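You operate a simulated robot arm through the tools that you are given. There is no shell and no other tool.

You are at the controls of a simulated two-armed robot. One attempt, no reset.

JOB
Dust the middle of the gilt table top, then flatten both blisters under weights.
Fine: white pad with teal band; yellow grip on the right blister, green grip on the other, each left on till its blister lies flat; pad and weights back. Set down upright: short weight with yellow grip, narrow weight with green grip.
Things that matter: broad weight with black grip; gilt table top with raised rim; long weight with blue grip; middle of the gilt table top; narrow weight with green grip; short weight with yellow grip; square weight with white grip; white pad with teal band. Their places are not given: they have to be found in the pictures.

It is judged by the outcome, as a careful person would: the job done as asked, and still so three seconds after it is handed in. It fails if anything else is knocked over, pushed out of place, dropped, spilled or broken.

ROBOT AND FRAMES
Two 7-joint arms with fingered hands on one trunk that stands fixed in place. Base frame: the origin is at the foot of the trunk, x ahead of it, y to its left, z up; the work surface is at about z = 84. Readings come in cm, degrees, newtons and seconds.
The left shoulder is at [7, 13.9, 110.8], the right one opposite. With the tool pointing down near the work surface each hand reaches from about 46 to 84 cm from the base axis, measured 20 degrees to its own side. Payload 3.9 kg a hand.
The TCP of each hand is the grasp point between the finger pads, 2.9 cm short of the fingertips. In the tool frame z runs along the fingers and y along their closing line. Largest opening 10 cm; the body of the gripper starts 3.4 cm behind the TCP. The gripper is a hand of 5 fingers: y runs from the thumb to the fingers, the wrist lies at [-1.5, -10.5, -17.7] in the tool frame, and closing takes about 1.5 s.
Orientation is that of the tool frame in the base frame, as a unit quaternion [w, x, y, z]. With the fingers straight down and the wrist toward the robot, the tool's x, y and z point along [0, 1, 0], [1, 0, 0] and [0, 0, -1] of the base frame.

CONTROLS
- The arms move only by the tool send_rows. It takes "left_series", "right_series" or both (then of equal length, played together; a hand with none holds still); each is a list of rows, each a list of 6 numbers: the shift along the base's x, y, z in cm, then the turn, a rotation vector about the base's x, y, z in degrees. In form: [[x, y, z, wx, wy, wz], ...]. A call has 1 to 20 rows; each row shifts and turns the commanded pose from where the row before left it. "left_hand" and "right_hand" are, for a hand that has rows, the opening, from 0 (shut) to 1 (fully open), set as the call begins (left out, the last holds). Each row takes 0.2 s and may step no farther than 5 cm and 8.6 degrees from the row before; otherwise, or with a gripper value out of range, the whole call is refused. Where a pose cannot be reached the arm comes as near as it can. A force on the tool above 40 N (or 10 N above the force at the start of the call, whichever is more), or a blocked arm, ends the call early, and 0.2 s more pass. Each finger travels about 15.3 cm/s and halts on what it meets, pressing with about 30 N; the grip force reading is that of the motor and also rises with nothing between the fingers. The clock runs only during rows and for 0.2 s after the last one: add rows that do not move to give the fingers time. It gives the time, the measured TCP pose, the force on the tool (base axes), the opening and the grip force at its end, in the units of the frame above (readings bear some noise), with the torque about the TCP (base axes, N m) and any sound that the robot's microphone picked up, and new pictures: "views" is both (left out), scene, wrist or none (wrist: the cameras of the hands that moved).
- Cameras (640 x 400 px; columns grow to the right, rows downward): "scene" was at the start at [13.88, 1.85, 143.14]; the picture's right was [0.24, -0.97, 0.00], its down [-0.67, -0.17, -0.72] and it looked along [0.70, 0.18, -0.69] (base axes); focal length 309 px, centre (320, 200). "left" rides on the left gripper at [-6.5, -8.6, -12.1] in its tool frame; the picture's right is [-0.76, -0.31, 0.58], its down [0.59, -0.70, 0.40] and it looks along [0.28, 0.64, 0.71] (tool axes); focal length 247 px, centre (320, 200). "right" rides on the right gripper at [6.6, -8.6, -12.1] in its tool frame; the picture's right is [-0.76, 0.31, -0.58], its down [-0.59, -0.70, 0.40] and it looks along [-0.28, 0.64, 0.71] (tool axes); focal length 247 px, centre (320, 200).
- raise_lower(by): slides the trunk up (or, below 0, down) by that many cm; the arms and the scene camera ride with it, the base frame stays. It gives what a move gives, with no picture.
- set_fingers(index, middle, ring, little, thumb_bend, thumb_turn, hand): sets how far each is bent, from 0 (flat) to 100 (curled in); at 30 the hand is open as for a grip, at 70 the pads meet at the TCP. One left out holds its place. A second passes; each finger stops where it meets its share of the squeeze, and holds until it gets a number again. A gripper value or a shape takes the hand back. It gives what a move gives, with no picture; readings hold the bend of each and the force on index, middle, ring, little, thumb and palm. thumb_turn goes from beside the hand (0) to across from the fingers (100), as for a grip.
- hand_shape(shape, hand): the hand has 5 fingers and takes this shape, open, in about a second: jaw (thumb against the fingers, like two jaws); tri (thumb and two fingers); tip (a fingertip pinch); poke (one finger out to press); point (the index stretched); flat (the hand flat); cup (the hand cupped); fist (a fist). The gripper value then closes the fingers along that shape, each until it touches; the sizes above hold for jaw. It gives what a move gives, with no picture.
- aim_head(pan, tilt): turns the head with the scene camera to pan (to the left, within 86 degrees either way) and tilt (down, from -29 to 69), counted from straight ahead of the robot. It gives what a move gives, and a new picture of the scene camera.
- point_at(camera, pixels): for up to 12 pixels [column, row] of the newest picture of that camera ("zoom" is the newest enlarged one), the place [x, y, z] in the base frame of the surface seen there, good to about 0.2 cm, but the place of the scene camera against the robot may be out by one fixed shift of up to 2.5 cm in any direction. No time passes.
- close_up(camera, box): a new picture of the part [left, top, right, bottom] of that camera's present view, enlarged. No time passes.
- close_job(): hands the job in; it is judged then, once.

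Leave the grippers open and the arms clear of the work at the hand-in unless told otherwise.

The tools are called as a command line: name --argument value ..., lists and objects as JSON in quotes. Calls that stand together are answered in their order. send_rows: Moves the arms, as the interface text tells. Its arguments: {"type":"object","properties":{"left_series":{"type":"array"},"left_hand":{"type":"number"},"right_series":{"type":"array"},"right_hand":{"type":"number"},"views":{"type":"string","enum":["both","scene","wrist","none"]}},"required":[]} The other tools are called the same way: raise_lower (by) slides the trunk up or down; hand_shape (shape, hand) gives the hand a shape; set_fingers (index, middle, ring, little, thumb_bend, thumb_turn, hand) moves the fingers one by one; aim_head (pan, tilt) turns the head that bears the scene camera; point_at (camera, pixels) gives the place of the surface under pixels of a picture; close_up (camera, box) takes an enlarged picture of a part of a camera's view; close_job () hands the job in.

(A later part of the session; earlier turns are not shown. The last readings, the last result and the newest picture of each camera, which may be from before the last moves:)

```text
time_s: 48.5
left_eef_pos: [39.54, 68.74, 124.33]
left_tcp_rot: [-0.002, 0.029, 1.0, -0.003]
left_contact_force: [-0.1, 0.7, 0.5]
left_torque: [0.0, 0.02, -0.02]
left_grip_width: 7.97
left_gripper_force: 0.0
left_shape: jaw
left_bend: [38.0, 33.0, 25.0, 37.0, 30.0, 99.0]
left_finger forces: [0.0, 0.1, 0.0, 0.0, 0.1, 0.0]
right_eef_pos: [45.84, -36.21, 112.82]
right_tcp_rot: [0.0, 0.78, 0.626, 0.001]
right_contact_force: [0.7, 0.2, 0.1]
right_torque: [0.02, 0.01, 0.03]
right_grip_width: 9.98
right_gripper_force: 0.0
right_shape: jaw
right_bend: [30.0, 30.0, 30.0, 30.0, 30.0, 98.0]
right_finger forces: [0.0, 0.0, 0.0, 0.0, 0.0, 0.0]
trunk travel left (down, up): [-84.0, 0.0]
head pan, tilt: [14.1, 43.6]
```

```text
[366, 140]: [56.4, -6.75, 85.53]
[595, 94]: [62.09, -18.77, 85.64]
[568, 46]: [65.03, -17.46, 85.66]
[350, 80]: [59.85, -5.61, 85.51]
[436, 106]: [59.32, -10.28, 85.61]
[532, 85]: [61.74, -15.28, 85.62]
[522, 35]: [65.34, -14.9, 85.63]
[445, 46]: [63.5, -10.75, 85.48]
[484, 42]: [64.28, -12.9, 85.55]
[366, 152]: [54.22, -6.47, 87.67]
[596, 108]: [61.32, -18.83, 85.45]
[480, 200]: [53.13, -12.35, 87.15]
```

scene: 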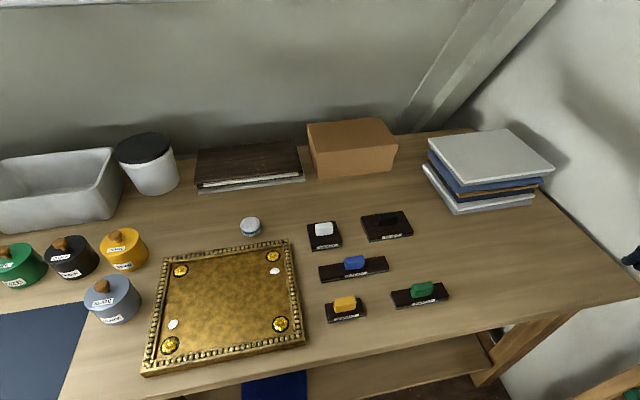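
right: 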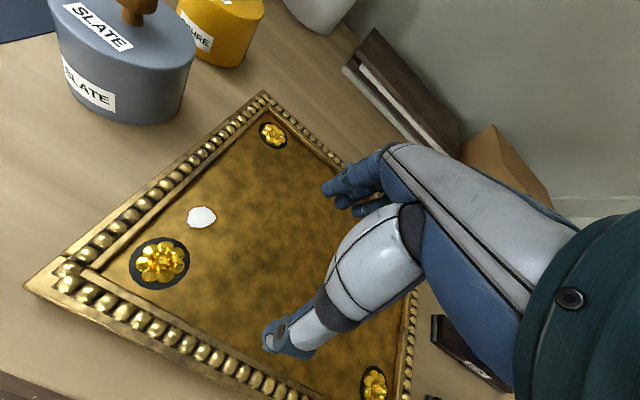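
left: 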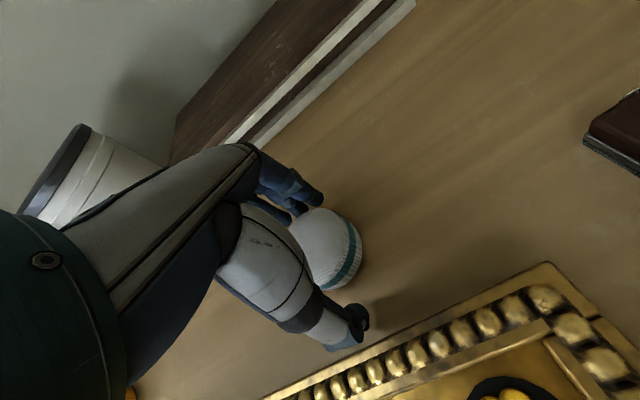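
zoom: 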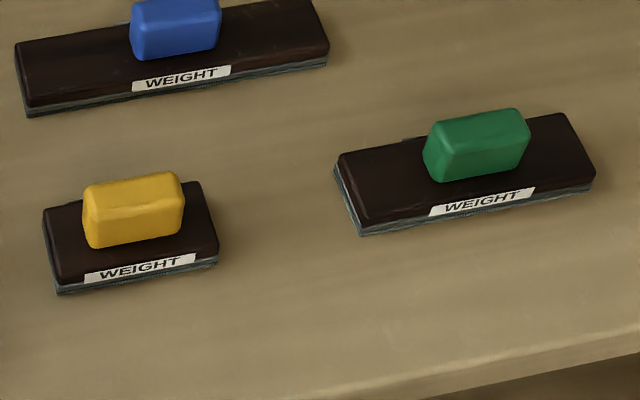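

My pixels missed the plates. Using the picture itself, I'm measuring the corners properly now.

point_at --camera "zoom" --pixels '[[57, 279], [216, 246], [200, 186], [46, 210], [130, 182], [92, 196], [178, 178], [90, 244], [180, 228], [130, 205], [59, 293], [216, 264]]'

point_at --camera "zoom" --pixels '[[361, 221], [593, 177], [565, 118], [341, 158], [475, 115], [440, 124], [524, 113], [430, 178], [523, 163], [480, 135], [362, 235], [592, 190]]'

```text
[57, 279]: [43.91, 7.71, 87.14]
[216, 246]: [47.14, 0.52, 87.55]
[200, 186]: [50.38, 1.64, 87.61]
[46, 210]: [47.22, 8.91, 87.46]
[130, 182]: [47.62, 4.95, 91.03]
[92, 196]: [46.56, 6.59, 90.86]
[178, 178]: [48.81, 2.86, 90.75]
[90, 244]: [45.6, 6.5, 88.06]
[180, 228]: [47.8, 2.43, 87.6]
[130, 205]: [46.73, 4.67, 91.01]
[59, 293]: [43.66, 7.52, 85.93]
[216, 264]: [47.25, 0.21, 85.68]
```

```text
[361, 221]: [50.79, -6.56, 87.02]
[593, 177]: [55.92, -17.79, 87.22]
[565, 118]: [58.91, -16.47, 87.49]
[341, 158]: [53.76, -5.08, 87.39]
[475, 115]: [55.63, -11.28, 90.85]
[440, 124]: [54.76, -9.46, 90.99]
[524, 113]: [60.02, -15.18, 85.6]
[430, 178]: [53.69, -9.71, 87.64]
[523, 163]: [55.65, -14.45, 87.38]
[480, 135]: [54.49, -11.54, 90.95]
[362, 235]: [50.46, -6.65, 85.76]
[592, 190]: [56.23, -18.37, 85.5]
```

The weights sit at a heading of about 24.5° (yellow centre ≈ (46.3, 4.95), green ≈ (54.0, −11.2)), and the board at about 27°. I'll shift the right arm farther right and bring the left hand round toward the green weight, staying high.

send_rows --left_series '[[1.72, -4.3, -0.7, 0, 0, -4.1], [1.72, -4.3, -0.7, 0, 0, -4.1], [1.72, -4.3, -0.7, 0, 0, -4.1], [1.72, -4.3, -0.7, 0, 0, -4.1], [1.72, -4.3, -0.7, 0, 0, -4.1], [1.72, -4.3, -0.7, 0, 0, -4.1], [1.72, -4.3, -0.7, 0, 0, -4.1], [1.72, -4.3, -0.7, 0, 0, -4.1], [1.72, -4.3, -0.7, 0, 0, -4.1], [0, 0, 0, 0, 0, 0]]' --right_series '[[-1, -3.5, 1, 0, 0, 0], [-1, -3.5, 1, 0, 0, 0], [-1, -3.5, 1, 0, 0, 0], [-1, -3.5, 1, 0, 0, 0], [0, 0, 0, 0, 0, 0], [0, 0, 0, 0, 0, 0], [0, 0, 0, 0, 0, 0], [0, 0, 0, 0, 0, 0], [0, 0, 0, 0, 0, 0], [0, 0, 0, 0, 0, 0]]' --views "scene"

```text
time_s: 48.9
left_eef_pos: [41.34, 64.25, 123.34]
left_tcp_rot: [-0.001, 0.069, 0.998, -0.001]
left_contact_force: [-0.3, -0.5, 0.5]
left_torque: [0.01, 0.02, -0.02]
left_grip_width: 7.97
left_gripper_force: 0.0
left_shape: jaw
left_bend: [38.0, 33.0, 25.0, 37.0, 30.0, 99.0]
left_finger forces: [0.1, 0.0, 0.0, 0.0, 0.0, 0.0]
right_eef_pos: [45.93, -37.59, 116.73]
right_tcp_rot: [-0.005, 0.759, 0.647, 0.076]
right_contact_force: [8.3, 10.5, -1.5]
right_torque: [-0.6, 0.49, 0.04]
right_grip_width: 9.99
right_gripper_force: 0.0
right_shape: jaw
right_bend: [30.0, 30.0, 30.0, 30.0, 30.0, 98.0]
right_finger forces: [0.0, 0.0, 0.1, 0.1, 0.0, 11.6]
trunk travel left (down, up): [-84.0, 0.0]
head pan, tilt: [14.1, 43.6]
stopped in row 2 (right hand): the force on the tool passed its limit at 68 N (the readings are from after the stop); the commanded pose is now the measured one
```

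scene: 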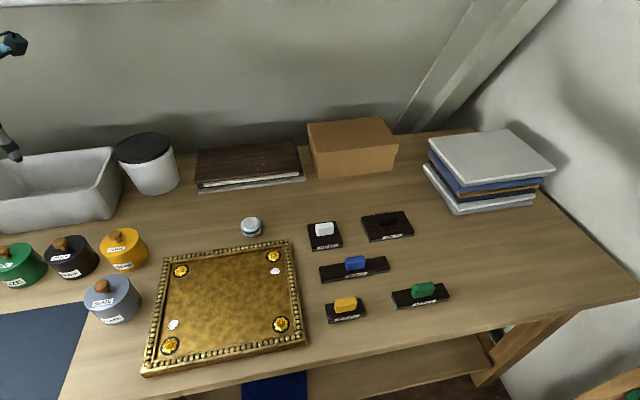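

The right hand touched something on its right, likely the side wall, and the move stopped. Nothing on the table changed in the picture. I'll back the right hand off to the left, level it again, and look at its camera.

send_rows --right_series '[[0.5, 2.5, 0, 0, 0, 0], [0.5, 2.5, 0, 0, 0, 0], [0, 1, 0, -3, 3.1, 0], [0, 0, 0, -3, 3.1, 0], [0, 0, 0, 0, 0, 0]]' --views "both"

```text
time_s: 50.1
left_eef_pos: [41.16, 63.95, 123.61]
left_tcp_rot: [-0.001, 0.069, 0.998, -0.001]
left_contact_force: [0.7, 0.0, -0.8]
left_torque: [-0.03, 0.01, -0.02]
left_grip_width: 7.98
left_gripper_force: 0.0
left_shape: jaw
left_bend: [38.0, 33.0, 25.0, 37.0, 30.0, 99.0]
left_finger forces: [0.0, 0.0, 0.1, 0.1, 0.1, 0.0]
right_eef_pos: [46.84, -31.93, 116.88]
right_tcp_rot: [0.0, 0.763, 0.646, 0.003]
right_contact_force: [-0.1, 0.5, 0.1]
right_torque: [-0.01, -0.02, -0.01]
right_grip_width: 10.02
right_gripper_force: 0.0
right_shape: jaw
right_bend: [30.0, 30.0, 30.0, 30.0, 30.0, 98.0]
right_finger forces: [0.1, 0.0, 0.1, 0.1, 0.0, 0.0]
trunk travel left (down, up): [-84.0, 0.0]
head pan, tilt: [14.1, 43.6]
```

scene: 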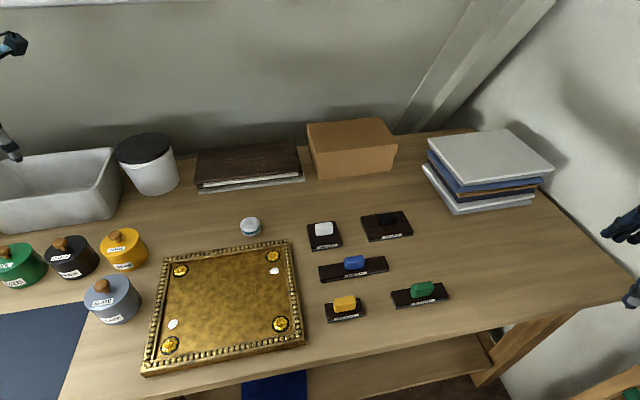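
right: 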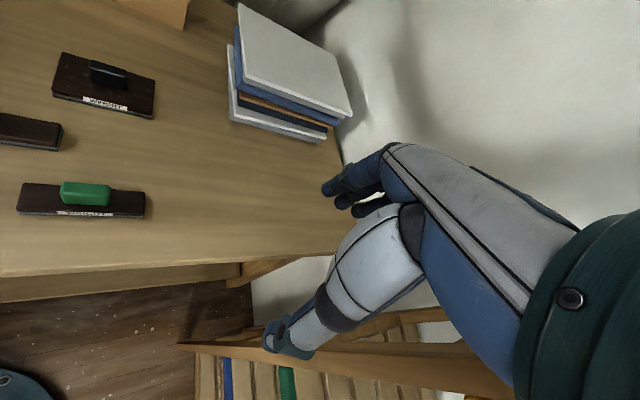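

The wall is at the right edge and the table items are untouched. I'll pull the right hand back and up, out of the way, while the left hand starts across.

send_rows --left_series '[[1.6, -4.2, -0.6, 0, 0, -4], [1.6, -4.2, -0.6, 0, 0, -4], [1.6, -4.2, -0.6, 0, 0, -4], [1.6, -4.2, -0.6, 0, 0, -4], [1.6, -4.2, -0.6, 0, 0, -4], [1.6, -4.2, -0.6, 0, 0, -4], [1.6, -4.2, -0.6, 0, 0, -4], [1.6, -4.2, -0.6, 0, 0, -4], [0, 0, 0, 0, 0, 0]]' --right_series '[[-1, 0.3, 1.5, 0, 0, 0], [-1, 0.3, 1.5, 0, 0, 0], [-1, 0.3, 1.5, 0, 0, 0], [-1, 0.3, 1.5, 0, 0, 0], [-1, 0.3, 1, 0, 0, 0], [0, 0, 0, 0, 0, 0], [0, 0, 0, 0, 0, 0], [0, 0, 0, 0, 0, 0], [0, 0, 0, 0, 0, 0]]' --views "scene"

```text
time_s: 52.1
left_eef_pos: [53.96, 30.28, 118.9]
left_tcp_rot: [-0.001, 0.342, 0.94, -0.002]
left_contact_force: [-0.1, 0.1, 0.1]
left_torque: [0.01, 0.01, -0.02]
left_grip_width: 7.99
left_gripper_force: 0.0
left_shape: jaw
left_bend: [38.0, 33.0, 25.0, 37.0, 30.0, 99.0]
left_finger forces: [0.0, 0.0, 0.0, 0.0, 0.0, 0.0]
right_eef_pos: [41.71, -30.54, 123.83]
right_tcp_rot: [0.0, 0.763, 0.647, 0.004]
right_contact_force: [0.6, -0.5, 0.1]
right_torque: [-0.01, -0.03, -0.01]
right_grip_width: 9.99
right_gripper_force: 0.1
right_shape: jaw
right_bend: [30.0, 30.0, 30.0, 30.0, 30.0, 98.0]
right_finger forces: [0.0, 0.0, 0.1, 0.0, 0.0, 0.1]
trunk travel left (down, up): [-84.0, 0.0]
head pan, tilt: [14.1, 43.6]
```

scene: 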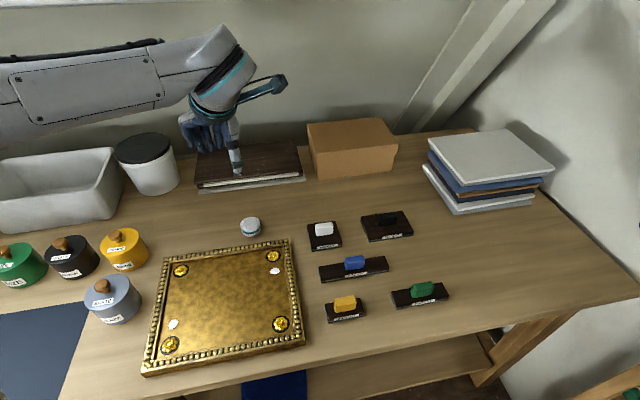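

Left hand is at (54, 30.3, 118.9). I'm continuing across to above the green weight at about (54, −11.2, 106), turning to a heading of 24.5°.

send_rows --left_series '[[0, -4.15, -1.3, 0, 0, -2.55], [0, -4.15, -1.3, 0, 0, -2.55], [0, -4.15, -1.3, 0, 0, -2.55], [0, -4.15, -1.3, 0, 0, -2.55], [0, -4.15, -1.3, 0, 0, -2.55], [0, -4.15, -1.3, 0, 0, -2.55], [0, -4.15, -1.3, 0, 0, -2.55], [0, -4.15, -1.3, 0, 0, -2.55], [0, -4.15, -1.3, 0, 0, -2.55], [0, -4.15, -1.3, 0, 0, -2.55], [0, 0, 0, 0, 0, 0]]' --views "both"

```text
time_s: 54.5
left_eef_pos: [53.91, -11.2, 105.39]
left_tcp_rot: [-0.001, 0.54, 0.842, -0.002]
left_contact_force: [0.4, 0.5, -0.2]
left_torque: [0.04, -0.04, -0.03]
left_grip_width: 8.0
left_gripper_force: 0.1
left_shape: jaw
left_bend: [38.0, 33.0, 25.0, 37.0, 30.0, 99.0]
left_finger forces: [0.0, 0.0, 0.0, 0.1, 0.1, 0.1]
right_eef_pos: [41.79, -30.36, 123.87]
right_tcp_rot: [0.0, 0.762, 0.647, 0.004]
right_contact_force: [0.0, -0.2, 0.3]
right_torque: [-0.01, -0.01, 0.01]
right_grip_width: 10.0
right_gripper_force: 0.1
right_shape: jaw
right_bend: [30.0, 30.0, 30.0, 30.0, 30.0, 98.0]
right_finger forces: [0.0, 0.1, 0.1, 0.0, 0.1, 0.1]
trunk travel left (down, up): [-84.0, 0.0]
head pan, tilt: [14.1, 43.6]
```

scene: 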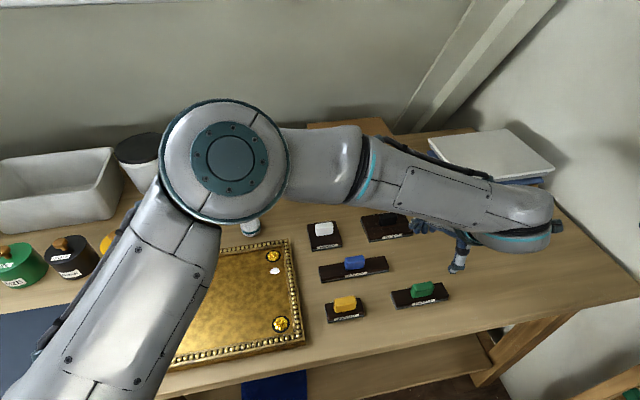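
left: 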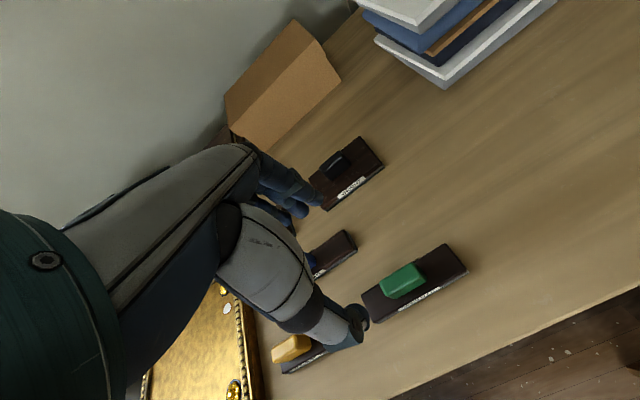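

The left hand reaches the green weight easily, which shows at (402,282) in its camera. I'll zoom in there to fix its place accurately.

close_up --camera "left" --box '[352, 230, 480, 330]'

```text
4.00 times, centred on (416, 280) of left
```

zoom: 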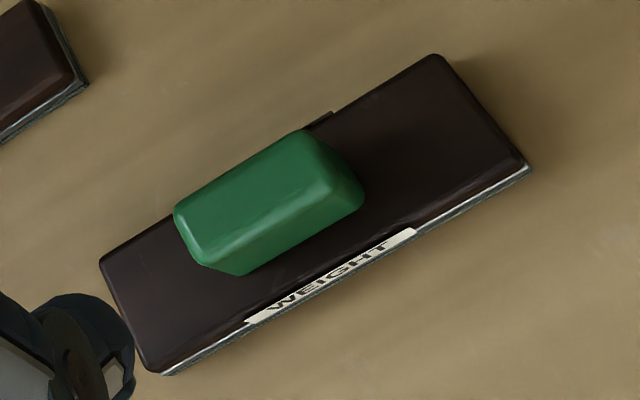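

I'm reading the plate corners and grip top edges in this zoom.

point_at --camera "zoom" --pixels '[[156, 365], [520, 165], [437, 62], [109, 262], [180, 217], [300, 138], [318, 180], [205, 255], [250, 195], [340, 205], [240, 268], [450, 110]]'

```text
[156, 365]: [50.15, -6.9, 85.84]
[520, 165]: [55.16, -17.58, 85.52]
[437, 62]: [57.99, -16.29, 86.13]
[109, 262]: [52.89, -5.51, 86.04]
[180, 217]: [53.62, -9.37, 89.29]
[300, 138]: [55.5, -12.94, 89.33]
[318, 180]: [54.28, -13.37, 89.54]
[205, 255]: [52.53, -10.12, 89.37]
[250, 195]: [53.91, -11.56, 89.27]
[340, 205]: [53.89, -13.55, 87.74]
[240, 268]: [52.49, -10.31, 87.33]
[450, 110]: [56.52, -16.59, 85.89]
```

From the wrist camera the green grip's centre is (54.0, −11.45), its top is at z≈89.35, the plate top is at 85.95 and the heading is about 25°. I'll lower the left hand to z≈93.4 and look again.

send_rows --left_series '[[0.1, -0.3, -3, 0, 0, 0.4], [0, 0, -3, 0, 0, 0], [0, 0, -3, 0, 0, 0], [0, 0, -3, 0, 0, 0], [0, 0, 0, 0, 0, 0]]' --left_hand 0.7 --views "both"

```text
time_s: 55.7
left_eef_pos: [54.1, -11.49, 93.52]
left_tcp_rot: [-0.001, 0.537, 0.843, -0.001]
left_contact_force: [0.9, -0.2, -0.6]
left_torque: [-0.03, -0.01, 0.0]
left_grip_width: 7.04
left_gripper_force: 0.1
left_shape: jaw
left_bend: [41.0, 35.0, 26.0, 40.0, 30.0, 99.0]
left_finger forces: [0.0, 0.0, 0.1, 0.0, 0.1, 0.1]
right_eef_pos: [41.69, -30.51, 123.8]
right_tcp_rot: [0.0, 0.763, 0.647, 0.004]
right_contact_force: [0.3, 0.5, 0.2]
right_torque: [0.03, -0.02, 0.01]
right_grip_width: 9.99
right_gripper_force: 0.2
right_shape: jaw
right_bend: [30.0, 30.0, 30.0, 30.0, 30.0, 98.0]
right_finger forces: [0.0, 0.0, 0.0, 0.1, 0.0, 0.0]
trunk travel left (down, up): [-84.0, 0.0]
head pan, tilt: [14.1, 43.6]
```

scene: 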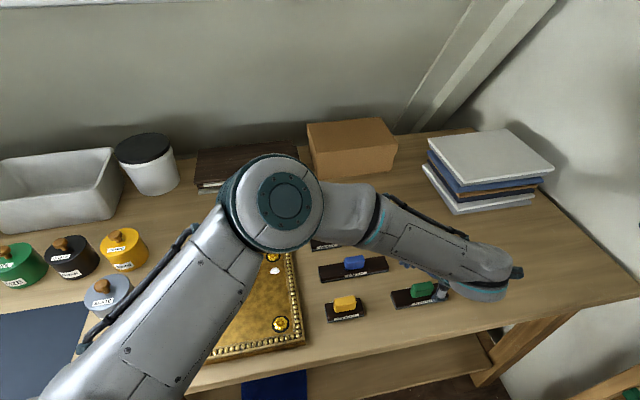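
left: 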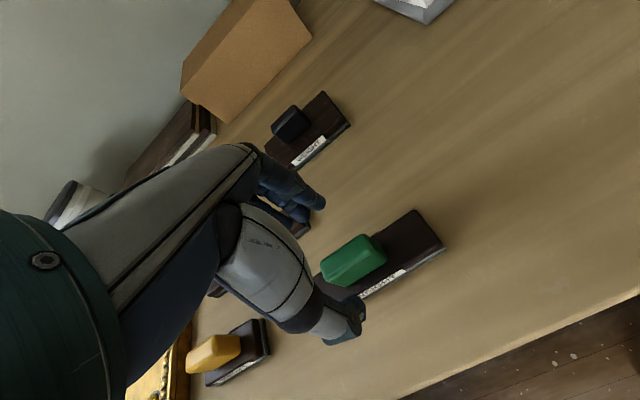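

The grip is well centred between thumb and fingers. I'll lower the last 4 cm to z≈89.4 in small steps.

send_rows --left_series '[[0, 0, -1.2, 0, 0, 0], [0, 0, -1.2, 0, 0, 0], [0, 0, -1.0, 0, 0, 0], [0, 0, -0.7, 0, 0, 0], [0, 0, 0, 0, 0, 0]]' --views "wrist"

close_up --camera "left" --box '[250, 170, 410, 350]'

close_up --camera "scene" --box '[370, 260, 520, 330]'

```text
time_s: 56.9
left_eef_pos: [54.15, -11.19, 89.77]
left_tcp_rot: [0.0, 0.537, 0.844, 0.0]
left_contact_force: [-0.4, -0.5, 0.4]
left_torque: [0.0, -0.02, 0.02]
left_grip_width: 7.03
left_gripper_force: 0.1
left_shape: jaw
left_bend: [41.0, 35.0, 26.0, 40.0, 30.0, 99.0]
left_finger forces: [0.0, 0.0, 0.0, 0.0, 0.0, 0.0]
right_eef_pos: [41.83, -30.64, 123.91]
right_tcp_rot: [0.0, 0.763, 0.647, 0.004]
right_contact_force: [0.5, 0.2, 0.0]
right_torque: [0.02, 0.0, 0.02]
right_grip_width: 9.97
right_gripper_force: 0.0
right_shape: jaw
right_bend: [30.0, 30.0, 30.0, 30.0, 30.0, 98.0]
right_finger forces: [0.1, 0.0, 0.0, 0.0, 0.1, 0.1]
trunk travel left (down, up): [-84.0, 0.0]
head pan, tilt: [14.1, 43.6]
```

left: 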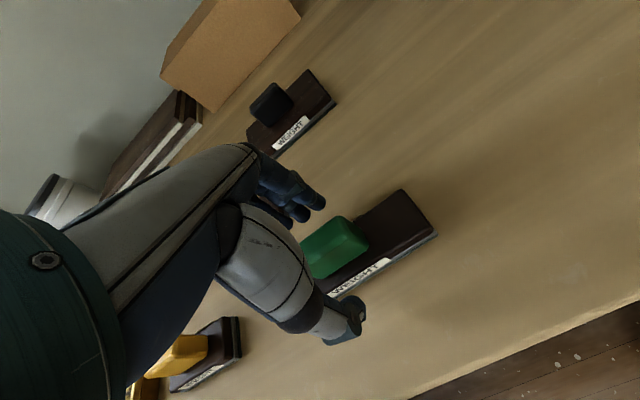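

```text
2.22 times, centred on (330, 260) of left
```

zoom: 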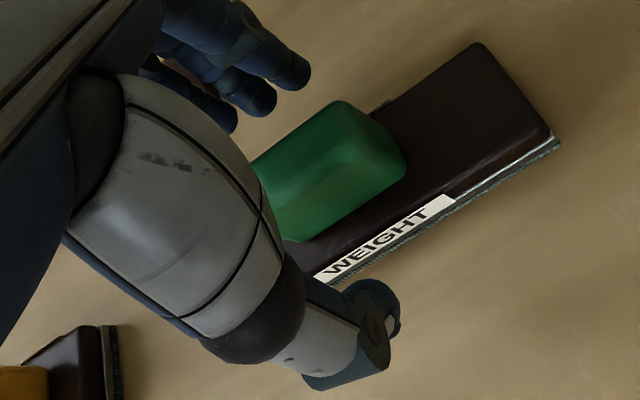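

```text
4.27 times, centred on (445, 295) of scene
```

zoom: 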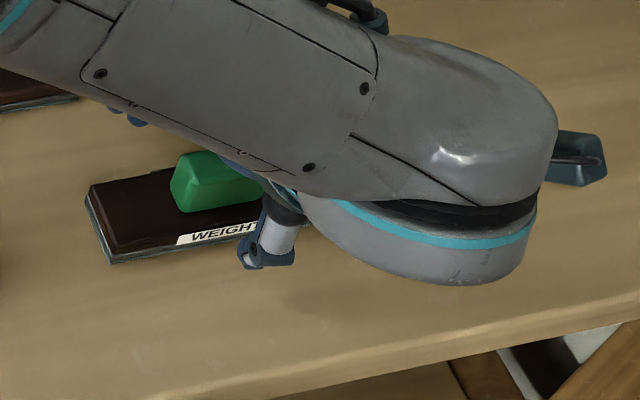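

No contact and the grip is between thumb and fingers. I'll go 0.2 cm lower, then close the hand on it.

send_rows --left_series '[[0, 0, -0.2, 0, 0, 0], [0, 0, 0, 0, 0, 0]]' --views "none"

send_rows --left_series '[[0, 0, 0, 0, 0, 0], [0, 0, 0, 0, 0, 0], [0, 0, 0, 0, 0, 0], [0, 0, 0, 0, 0, 0], [0, 0, 0, 0, 0, 0], [0, 0, 0, 0, 0, 0], [0, 0, 0, 0, 0, 0], [0, 0, 0, 0, 0, 0], [0, 0, 0, 0, 0, 0]]' --left_hand 0 --views "wrist"

close_up --camera "left" --box '[250, 170, 410, 350]'

```text
time_s: 57.5
left_eef_pos: [54.14, -11.33, 89.5]
left_tcp_rot: [-0.001, 0.538, 0.843, -0.001]
left_contact_force: [0.1, 1.6, -0.4]
left_torque: [0.02, 0.03, -0.01]
left_grip_width: 7.02
left_gripper_force: 0.0
left_shape: jaw
left_bend: [41.0, 35.0, 26.0, 40.0, 30.0, 99.0]
left_finger forces: [0.0, 0.0, 0.1, 0.1, 0.1, 0.0]
right_eef_pos: [41.81, -30.57, 123.83]
right_tcp_rot: [0.0, 0.763, 0.646, 0.004]
right_contact_force: [0.1, -1.0, 0.8]
right_torque: [-0.01, -0.01, 0.0]
right_grip_width: 9.97
right_gripper_force: 0.0
right_shape: jaw
right_bend: [30.0, 30.0, 30.0, 30.0, 30.0, 98.0]
right_finger forces: [0.0, 0.1, 0.0, 0.1, 0.1, 0.0]
trunk travel left (down, up): [-84.0, 0.0]
head pan, tilt: [14.1, 43.6]
```

```text
time_s: 59.5
left_eef_pos: [54.18, -11.4, 89.51]
left_tcp_rot: [-0.001, 0.537, 0.844, 0.0]
left_contact_force: [-0.4, -0.4, 0.1]
left_torque: [-0.02, 0.0, -0.02]
left_grip_width: 1.46
left_gripper_force: 30.0
left_shape: jaw
left_bend: [63.0, 61.0, 72.0, 67.0, 57.0, 100.0]
left_finger forces: [16.1, 7.4, 3.0, 0.0, 26.6, 0.0]
right_eef_pos: [41.85, -30.61, 123.8]
right_tcp_rot: [0.0, 0.763, 0.647, 0.004]
right_contact_force: [-0.3, -0.5, -0.5]
right_torque: [0.03, -0.01, 0.01]
right_grip_width: 9.99
right_gripper_force: 0.0
right_shape: jaw
right_bend: [30.0, 30.0, 30.0, 30.0, 30.0, 98.0]
right_finger forces: [0.0, 0.0, 0.0, 0.0, 0.0, 0.0]
trunk travel left (down, up): [-84.0, 0.0]
head pan, tilt: [14.1, 43.6]
```

left: 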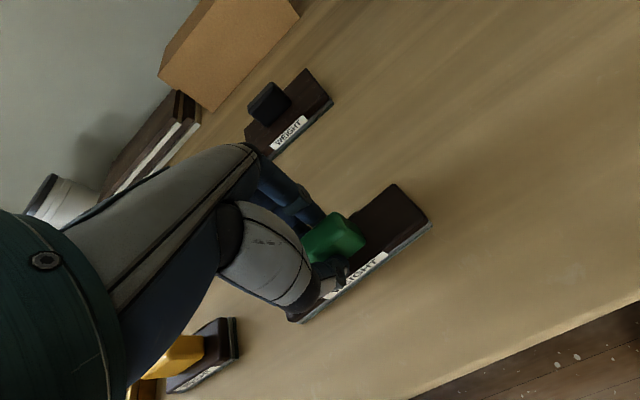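

```text
2.22 times, centred on (330, 260) of left
```

zoom: 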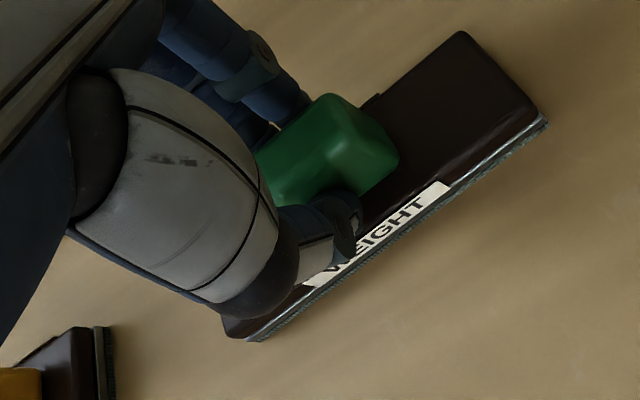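

The grip is held at 1.46 cm width: thumb 26.6 N, index 16 N, middle 7 N, ring 3 N. I'll lift 1.5 cm slowly and check it comes up level.

send_rows --left_series '[[0, 0, 0.5, 0, 0, 0], [0, 0, 1.0, 0, 0, 0], [0, 0, 0, 0, 0, 0], [0, 0, 0, 0, 0, 0]]' --views "both"

close_up --camera "scene" --box '[370, 250, 520, 330]'

close_up --camera "left" --box '[250, 170, 450, 350]'

```text
time_s: 60.5
left_eef_pos: [54.26, -11.42, 90.99]
left_tcp_rot: [-0.002, 0.537, 0.843, -0.002]
left_contact_force: [-0.4, -0.1, -2.6]
left_torque: [-0.02, -0.05, 0.0]
left_grip_width: 1.44
left_gripper_force: 29.9
left_shape: jaw
left_bend: [63.0, 61.0, 72.0, 67.0, 57.0, 100.0]
left_finger forces: [16.4, 7.2, 2.9, 0.0, 26.7, 0.0]
right_eef_pos: [41.88, -30.58, 123.86]
right_tcp_rot: [0.0, 0.762, 0.647, 0.004]
right_contact_force: [0.0, -0.9, 0.3]
right_torque: [0.01, 0.0, -0.01]
right_grip_width: 9.99
right_gripper_force: 0.0
right_shape: jaw
right_bend: [30.0, 30.0, 30.0, 30.0, 30.0, 98.0]
right_finger forces: [0.1, 0.1, 0.0, 0.0, 0.0, 0.0]
trunk travel left (down, up): [-84.0, 0.0]
head pan, tilt: [14.1, 43.6]
```

scene: 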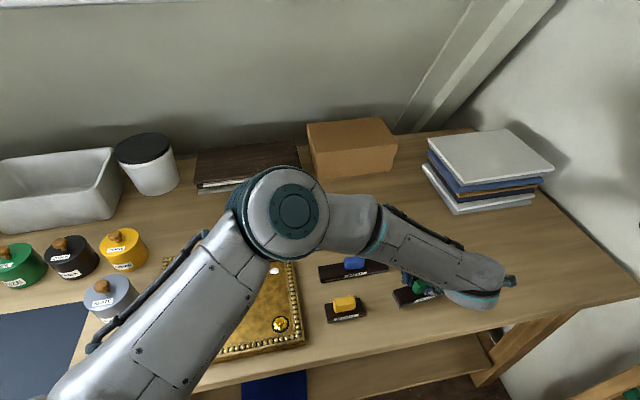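
left: 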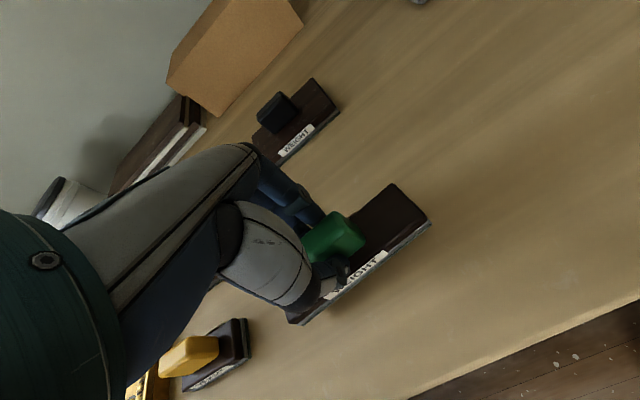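

```text
4.27 times, centred on (445, 290) of scene
```

zoom: 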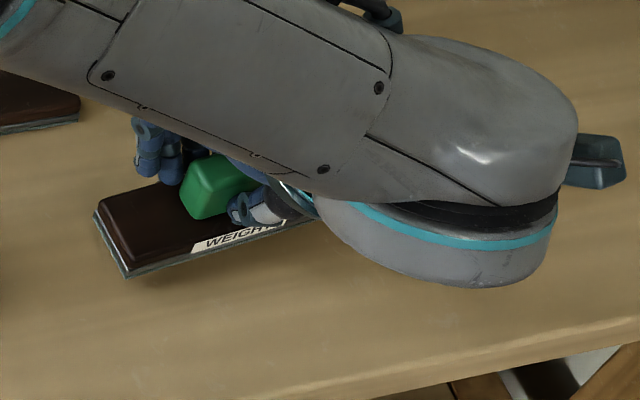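

```text
2.22 times, centred on (350, 260) of left
```

zoom: 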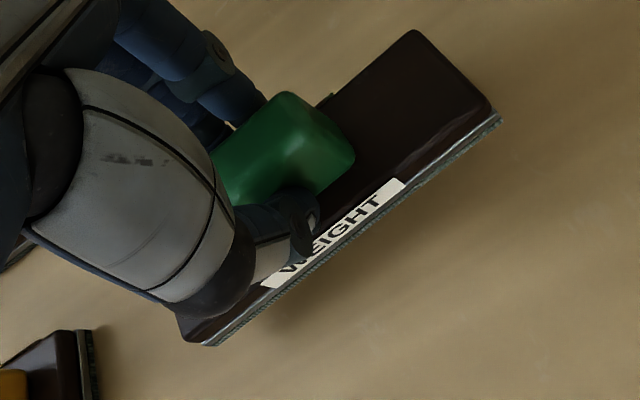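

The weight lifts cleanly at about 2.6 N and looks level. I'm measuring where its plate sits under the grip in this zoom.

point_at --camera "zoom" --pixels '[[415, 36], [488, 108], [206, 338], [198, 325], [285, 100], [335, 135], [235, 165], [400, 75], [440, 130]]'

```text
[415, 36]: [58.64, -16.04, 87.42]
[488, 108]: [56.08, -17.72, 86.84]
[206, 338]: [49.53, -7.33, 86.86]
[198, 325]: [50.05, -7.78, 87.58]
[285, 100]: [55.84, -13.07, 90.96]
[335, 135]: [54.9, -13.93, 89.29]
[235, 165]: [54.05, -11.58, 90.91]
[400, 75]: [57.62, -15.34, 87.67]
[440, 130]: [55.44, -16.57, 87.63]
```

The plate sits about 3.4 cm below the TCP at its top (bottom about 5.4 cm below) and has turned roughly +7° in the grip. I'll lift to z≈102 and carry it left over the board.

send_rows --left_series '[[0, 0, 2, 0, 0, 0], [0, 0, 3, 0, 0, 0], [0, 0, 3, 0, 0, 0], [0, 1, 3, 0, 0, 0], [-0.2, 3, 0, 0, 0, 0], [-0.2, 3.5, 0, 0, 0, 0.5], [-0.2, 3.5, 0, 0, 0, 0.5], [-0.2, 3.5, 0, 0, 0, 0.5], [-0.2, 3.5, 0, 0, 0, 0.5], [-0.2, 3.5, 0, 0, 0, 0.5], [-0.2, 3.5, 0, 0, 0, 1], [-0.2, 3.5, 0, 0, 0, 1], [-0.2, 3.5, 0, 0, 0, 1], [-0.2, 3.5, 0, 0, 0, 1], [-0.2, 3.5, 0, 0, 0, 1], [-0.2, 3, 0, 0, 0, 1], [0, 0, 0, 0, 0, 0]]' --views "both"

```text
time_s: 64.1
left_eef_pos: [51.57, 30.39, 101.88]
left_tcp_rot: [-0.002, 0.474, 0.881, -0.001]
left_contact_force: [0.8, -0.1, -3.5]
left_torque: [0.0, 0.0, -0.01]
left_grip_width: 1.45
left_gripper_force: 29.4
left_shape: jaw
left_bend: [63.0, 61.0, 71.0, 67.0, 72.0, 100.0]
left_finger forces: [16.6, 7.9, 2.5, 0.1, 26.2, 0.0]
right_eef_pos: [41.82, -30.68, 123.76]
right_tcp_rot: [-0.001, 0.762, 0.647, 0.004]
right_contact_force: [0.0, -0.7, -0.4]
right_torque: [0.02, 0.02, 0.0]
right_grip_width: 10.0
right_gripper_force: 0.0
right_shape: jaw
right_bend: [30.0, 30.0, 30.0, 30.0, 30.0, 98.0]
right_finger forces: [0.0, 0.0, 0.0, 0.0, 0.0, 0.1]
trunk travel left (down, up): [-84.0, 0.0]
head pan, tilt: [14.1, 43.6]
```

scene: 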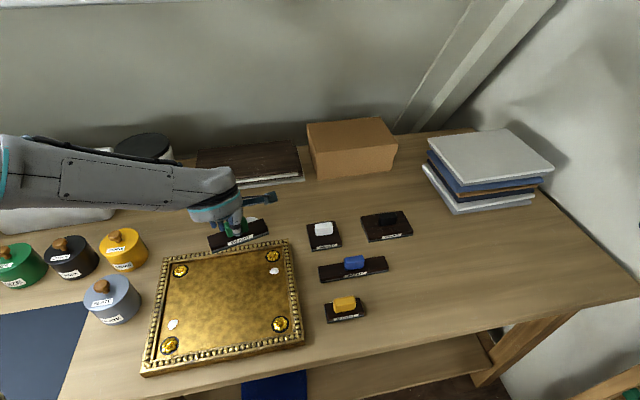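
left: 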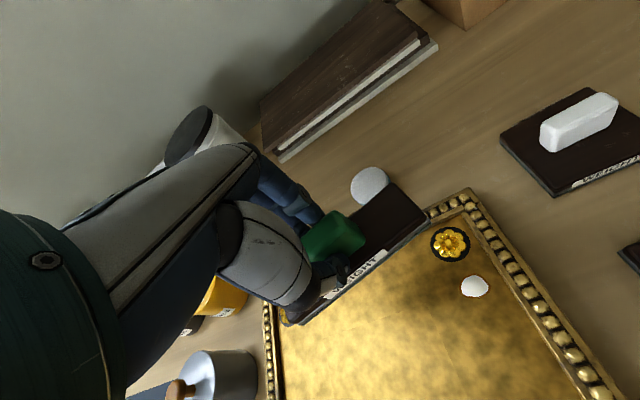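

The thumb's bend reading changed from 57 to 72, so I'll check closely that the weight still hangs level in the hand.

close_up --camera "left" --box '[250, 170, 450, 350]'

close_up --camera "scene" --box '[180, 180, 300, 260]'

```text
2.22 times, centred on (350, 260) of left
```

zoom: 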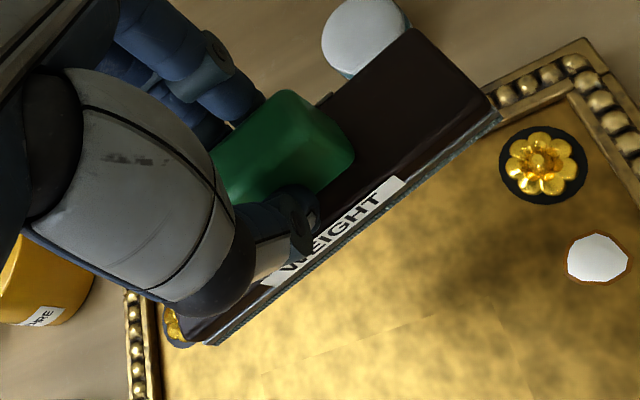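

```text
5.00 times, centred on (240, 220) of scene
```

zoom: 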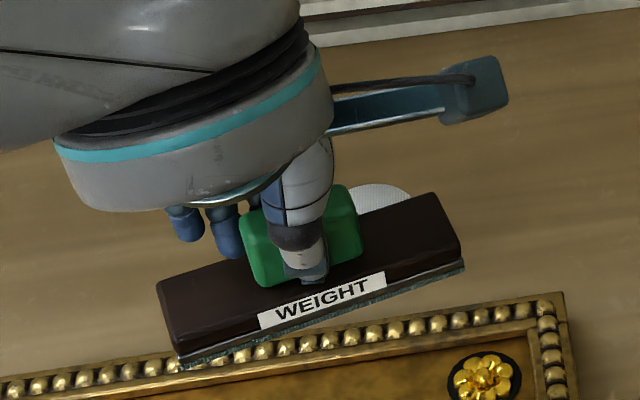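

In the left view the weight is exactly where it was in the hand. I'm reading its plate corners in the scene zoom to check level and heading.

point_at --camera "zoom" --pixels '[[184, 352], [459, 258], [447, 198], [163, 288], [200, 300], [430, 225], [320, 275], [400, 245], [240, 315]]'

```text
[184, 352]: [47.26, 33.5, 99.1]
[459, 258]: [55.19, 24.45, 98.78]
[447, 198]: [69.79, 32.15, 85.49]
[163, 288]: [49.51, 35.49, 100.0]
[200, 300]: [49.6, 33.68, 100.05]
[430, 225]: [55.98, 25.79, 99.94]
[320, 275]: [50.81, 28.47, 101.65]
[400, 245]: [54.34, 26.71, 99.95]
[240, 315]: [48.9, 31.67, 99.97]
```

The plate is level with its perpendicular heading at about 41°, centred on the TCP. I'll bring it in over the board to (41, 36, 94.5), turning it slightly, where its bottom still clears the rim by over 1 cm.

send_rows --left_series '[[-2.64, 1.4, -1.2, 0, 0, 0.7], [-2.64, 1.4, -1.2, 0, 0, 0.7], [-2.64, 1.4, -1.2, 0, 0, 0.7], [-2.64, 1.4, -1.2, 0, 0, 0.7], [0, 0, -1.3, 0, 0, 0], [0, 0, -1.3, 0, 0, 0], [0, 0, 0, 0, 0, 0]]' --views "both"

```text
time_s: 65.7
left_eef_pos: [41.21, 36.08, 94.56]
left_tcp_rot: [-0.001, 0.452, 0.892, -0.001]
left_contact_force: [-0.1, -0.7, -2.2]
left_torque: [0.02, 0.02, 0.0]
left_grip_width: 1.46
left_gripper_force: 29.8
left_shape: jaw
left_bend: [63.0, 61.0, 71.0, 67.0, 72.0, 100.0]
left_finger forces: [16.5, 8.1, 2.2, 0.0, 26.1, 0.1]
right_eef_pos: [41.81, -30.6, 123.87]
right_tcp_rot: [-0.001, 0.763, 0.647, 0.005]
right_contact_force: [-0.8, 0.6, 0.5]
right_torque: [0.02, 0.0, 0.0]
right_grip_width: 9.95
right_gripper_force: 0.0
right_shape: jaw
right_bend: [30.0, 30.0, 30.0, 30.0, 30.0, 98.0]
right_finger forces: [0.0, 0.0, 0.0, 0.0, 0.1, 0.0]
trunk travel left (down, up): [-84.0, 0.0]
head pan, tilt: [14.1, 43.6]
```

scene: 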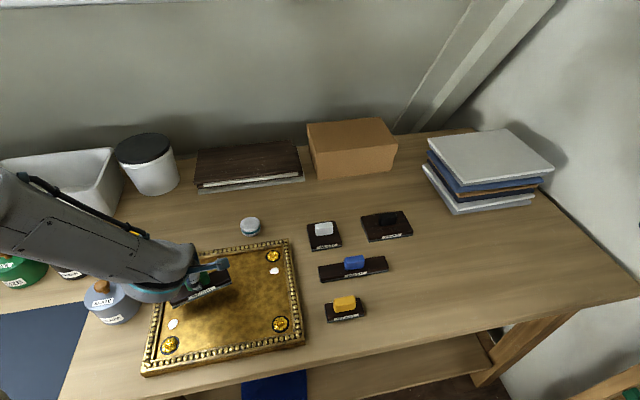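
left: 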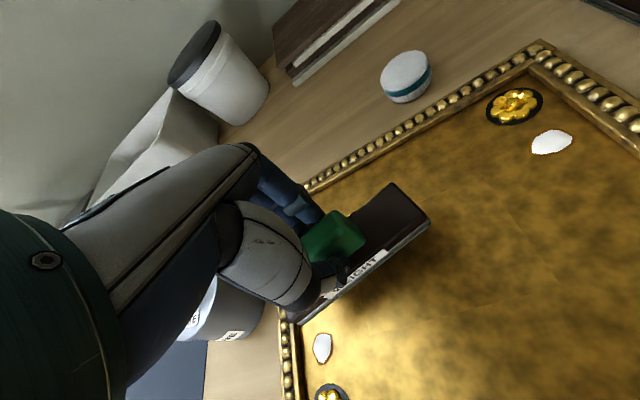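

The left blister shows at (322,347) and the rosette at (330,395) in the left view. I'll slide in toward (37.45, 36.35), lowering to z≈93.

send_rows --left_series '[[-0.5, 0, -0.7, 0, 0, 0], [-1.1, 0.09, -0.5, 0, 0, 0], [-1.1, 0.09, -0.3, 0, 0, 0], [-1.06, 0.09, 0, 0, 0, 0], [0, 0, 0, 0, 0, 0]]' --views "both"

close_up --camera "scene" --box '[120, 240, 260, 370]'

close_up --camera "left" --box '[220, 170, 460, 400]'

```text
time_s: 66.9
left_eef_pos: [37.49, 36.43, 92.87]
left_tcp_rot: [-0.001, 0.452, 0.892, -0.002]
left_contact_force: [0.1, -0.5, -2.2]
left_torque: [-0.01, -0.02, -0.01]
left_grip_width: 1.44
left_gripper_force: 30.0
left_shape: jaw
left_bend: [63.0, 61.0, 71.0, 67.0, 72.0, 100.0]
left_finger forces: [16.5, 8.2, 2.3, 0.0, 26.0, 0.0]
right_eef_pos: [41.88, -30.53, 123.82]
right_tcp_rot: [-0.001, 0.762, 0.647, 0.004]
right_contact_force: [-0.2, -0.6, -0.1]
right_torque: [0.04, 0.02, 0.0]
right_grip_width: 9.99
right_gripper_force: 0.0
right_shape: jaw
right_bend: [30.0, 30.0, 30.0, 30.0, 30.0, 98.0]
right_finger forces: [0.0, 0.1, 0.0, 0.0, 0.1, 0.0]
trunk travel left (down, up): [-84.0, 0.0]
head pan, tilt: [14.1, 43.6]
```

scene: 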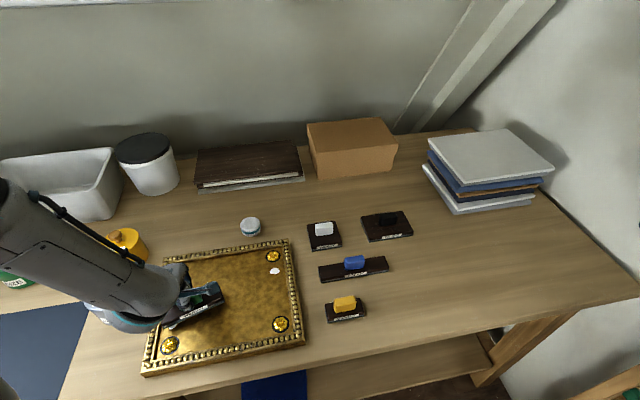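
left: 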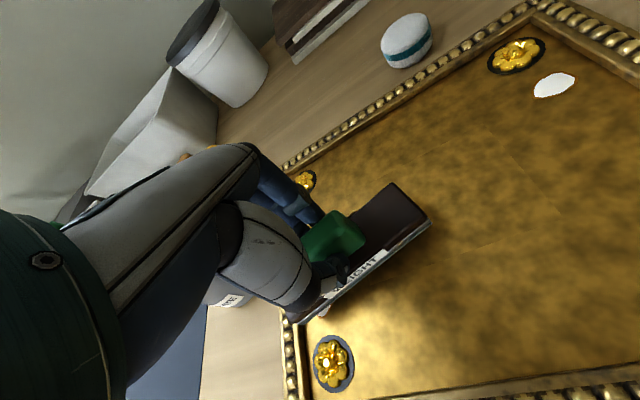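

```text
3.08 times, centred on (190, 305) of scene
```

zoom: 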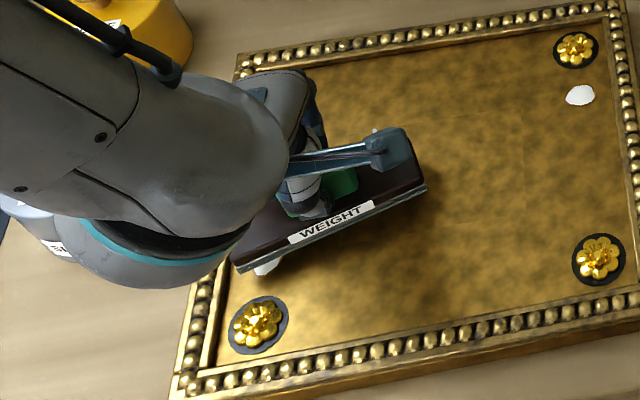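

```text
1.74 times, centred on (340, 285) of left
```

zoom: 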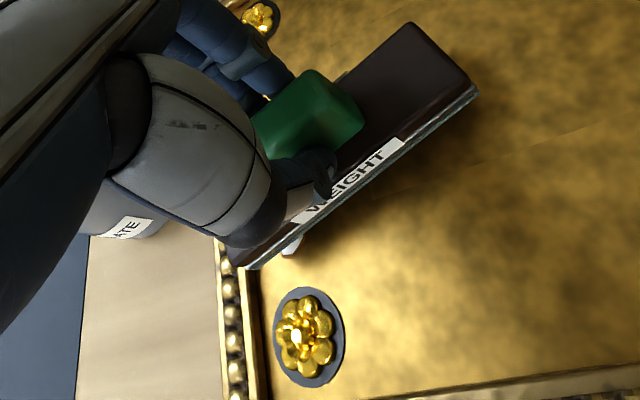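

The plate is over the blister, about 1.5 cm above the board. I'm measuring plate corners, blister and rosette edges in this zoom to fine-tune the position.

point_at --camera "zoom" --pixels '[[472, 90], [243, 262], [410, 27], [235, 250], [466, 82], [290, 248], [300, 240], [300, 289], [278, 320], [262, 290], [340, 345], [253, 300]]'

```text
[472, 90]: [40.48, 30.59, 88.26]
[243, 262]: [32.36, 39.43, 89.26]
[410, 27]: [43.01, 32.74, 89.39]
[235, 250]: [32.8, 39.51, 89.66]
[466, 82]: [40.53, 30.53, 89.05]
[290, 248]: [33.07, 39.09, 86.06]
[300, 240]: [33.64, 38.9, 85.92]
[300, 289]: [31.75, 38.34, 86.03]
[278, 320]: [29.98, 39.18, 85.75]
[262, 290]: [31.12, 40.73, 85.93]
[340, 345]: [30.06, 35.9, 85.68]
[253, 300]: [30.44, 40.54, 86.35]
```

The plate's centre is at (37.6, 36.2), so I need about (−0.3, −0.13) more to sit well over the blister, keeping over 0.45 cm to the rim and rosette. I'll shift and lower to just above the board.

send_rows --left_series '[[-0.3, -0.13, 0, 0, 0, 0], [0, 0, -0.4, 0, 0, 0], [0, 0, -0.4, 0, 0, 0], [0, 0, -0.2, 0, 0, 0], [0, 0, 0, 0, 0, 0]]' --views "wrist"

close_up --camera "left" --box '[220, 170, 460, 400]'

```text
time_s: 68.1
left_eef_pos: [37.56, 36.29, 91.93]
left_tcp_rot: [-0.001, 0.451, 0.892, -0.001]
left_contact_force: [-0.1, 0.7, -2.7]
left_torque: [-0.01, 0.03, -0.01]
left_grip_width: 1.44
left_gripper_force: 30.4
left_shape: jaw
left_bend: [63.0, 61.0, 71.0, 67.0, 72.0, 100.0]
left_finger forces: [16.5, 8.2, 2.2, 0.1, 26.0, 0.1]
left hand out of reach, approached as far as the arm can: row 1
right_eef_pos: [41.83, -30.65, 123.82]
right_tcp_rot: [0.0, 0.763, 0.646, 0.005]
right_contact_force: [-0.6, 0.7, -0.5]
right_torque: [0.0, -0.01, -0.01]
right_grip_width: 9.98
right_gripper_force: 0.0
right_shape: jaw
right_bend: [30.0, 30.0, 30.0, 30.0, 30.0, 98.0]
right_finger forces: [0.0, 0.0, 0.0, 0.0, 0.0, 0.1]
trunk travel left (down, up): [-84.0, 0.0]
head pan, tilt: [14.1, 43.6]
```

left: 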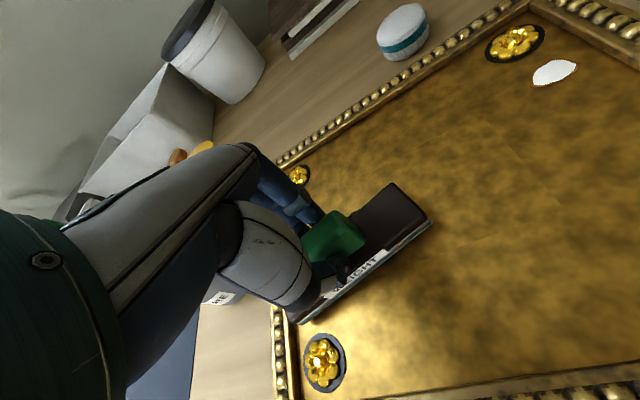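

```text
1.74 times, centred on (340, 285) of left
```

zoom: 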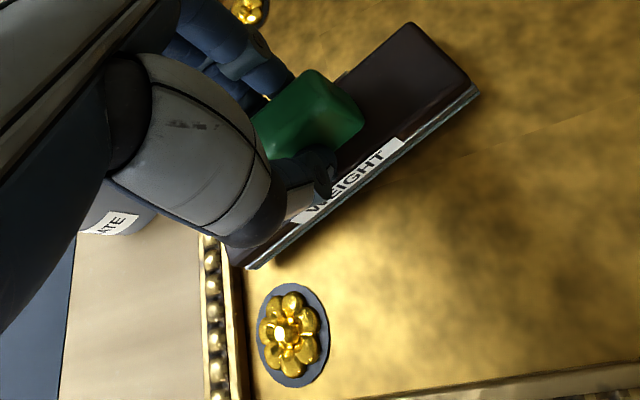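

The shift was just out of reach at that height. Now lower, I'll try it again with a +1.5° turn that gives the wrist more room.

send_rows --left_series '[[0, 0, 0, 0, 0, 1.5], [-0.2, -0.05, 0, 0, 0, 0], [0, 0, 0, 0, 0, 0]]' --views "wrist"

close_up --camera "left" --box '[220, 170, 460, 400]'

point_at --camera "zoom" --pixels '[[466, 82], [410, 27], [243, 262], [235, 252], [475, 95], [262, 295], [292, 287], [225, 260], [240, 290], [300, 220]]'

```text
time_s: 68.9
left_eef_pos: [37.35, 36.26, 91.87]
left_tcp_rot: [0.001, 0.439, 0.898, -0.001]
left_contact_force: [0.1, -0.7, -3.2]
left_torque: [-0.02, -0.02, 0.01]
left_grip_width: 1.42
left_gripper_force: 29.5
left_shape: jaw
left_bend: [63.0, 61.0, 71.0, 67.0, 72.0, 100.0]
left_finger forces: [16.6, 8.1, 2.1, 0.1, 26.0, 0.1]
right_eef_pos: [41.8, -30.45, 123.81]
right_tcp_rot: [-0.001, 0.763, 0.647, 0.005]
right_contact_force: [-0.5, -0.1, -0.1]
right_torque: [0.0, 0.04, -0.01]
right_grip_width: 10.0
right_gripper_force: 0.1
right_shape: jaw
right_bend: [30.0, 30.0, 30.0, 30.0, 30.0, 98.0]
right_finger forces: [0.0, 0.0, 0.1, 0.0, 0.0, 0.0]
trunk travel left (down, up): [-84.0, 0.0]
head pan, tilt: [14.1, 43.6]
```

left: 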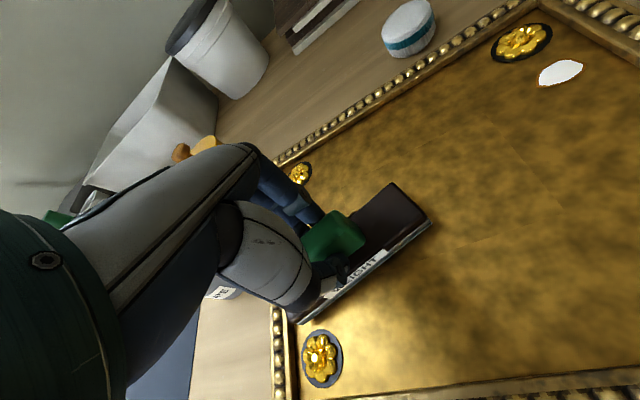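

```text
1.74 times, centred on (340, 285) of left
```

zoom: 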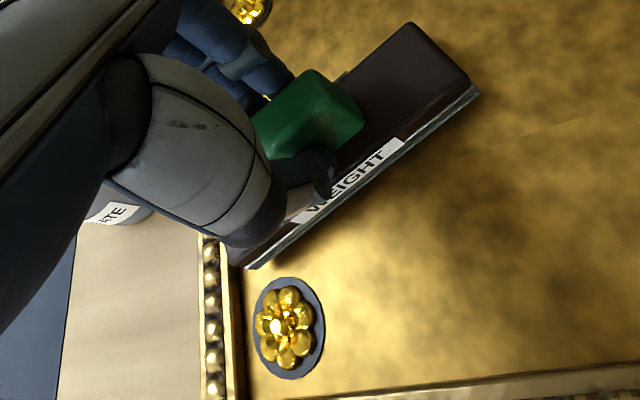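

```text
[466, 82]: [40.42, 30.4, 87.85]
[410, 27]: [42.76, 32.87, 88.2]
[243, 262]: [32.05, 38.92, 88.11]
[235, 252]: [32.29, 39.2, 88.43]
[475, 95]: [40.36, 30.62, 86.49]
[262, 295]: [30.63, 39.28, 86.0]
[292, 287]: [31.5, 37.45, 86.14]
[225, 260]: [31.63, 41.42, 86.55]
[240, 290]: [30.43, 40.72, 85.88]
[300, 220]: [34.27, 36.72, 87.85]
```

Plate centre is now (37.24, 36.05) at a 44.5° heading, so the blister is centred across it with about 0.4 cm clear of rosette and rim. I'll lower gently until it touches.

send_rows --left_series '[[0, 0, -0.15, 0, 0, 0], [0, 0, -0.1, 0, 0, 0], [0, 0, 0, 0, 0, 0]]' --views "none"

send_rows --left_series '[[0, 0, -0.1, 0, 0, 0], [0, 0, 0, 0, 0, 0]]' --views "none"

```text
time_s: 69.7
left_eef_pos: [37.31, 36.36, 91.5]
left_tcp_rot: [0.0, 0.44, 0.898, -0.001]
left_contact_force: [-0.4, 0.2, -3.3]
left_torque: [-0.03, 0.02, 0.02]
left_grip_width: 1.48
left_gripper_force: 30.0
left_shape: jaw
left_bend: [63.0, 61.0, 71.0, 67.0, 72.0, 100.0]
left_finger forces: [16.5, 8.0, 2.1, 0.0, 26.1, 0.0]
right_eef_pos: [41.82, -30.54, 123.92]
right_tcp_rot: [0.0, 0.763, 0.647, 0.005]
right_contact_force: [-0.2, -0.6, 0.4]
right_torque: [-0.02, -0.02, 0.03]
right_grip_width: 9.98
right_gripper_force: 0.1
right_shape: jaw
right_bend: [30.0, 30.0, 30.0, 30.0, 30.0, 98.0]
right_finger forces: [0.0, 0.0, 0.1, 0.0, 0.1, 0.0]
trunk travel left (down, up): [-84.0, 0.0]
head pan, tilt: [14.1, 43.6]
```

```text
time_s: 70.3
left_eef_pos: [37.38, 36.46, 91.52]
left_tcp_rot: [0.0, 0.441, 0.898, -0.001]
left_contact_force: [0.0, -0.1, -2.7]
left_torque: [0.0, 0.0, -0.02]
left_grip_width: 1.45
left_gripper_force: 30.4
left_shape: jaw
left_bend: [63.0, 61.0, 71.0, 67.0, 72.0, 100.0]
left_finger forces: [16.5, 8.1, 2.2, 0.1, 26.0, 0.0]
right_eef_pos: [41.91, -30.47, 123.74]
right_tcp_rot: [0.001, 0.763, 0.647, 0.004]
right_contact_force: [0.2, 0.8, 0.0]
right_torque: [-0.01, -0.01, 0.04]
right_grip_width: 9.97
right_gripper_force: 0.1
right_shape: jaw
right_bend: [30.0, 30.0, 30.0, 30.0, 30.0, 98.0]
right_finger forces: [0.1, 0.0, 0.1, 0.0, 0.0, 0.1]
trunk travel left (down, up): [-84.0, 0.0]
head pan, tilt: [14.1, 43.6]
```

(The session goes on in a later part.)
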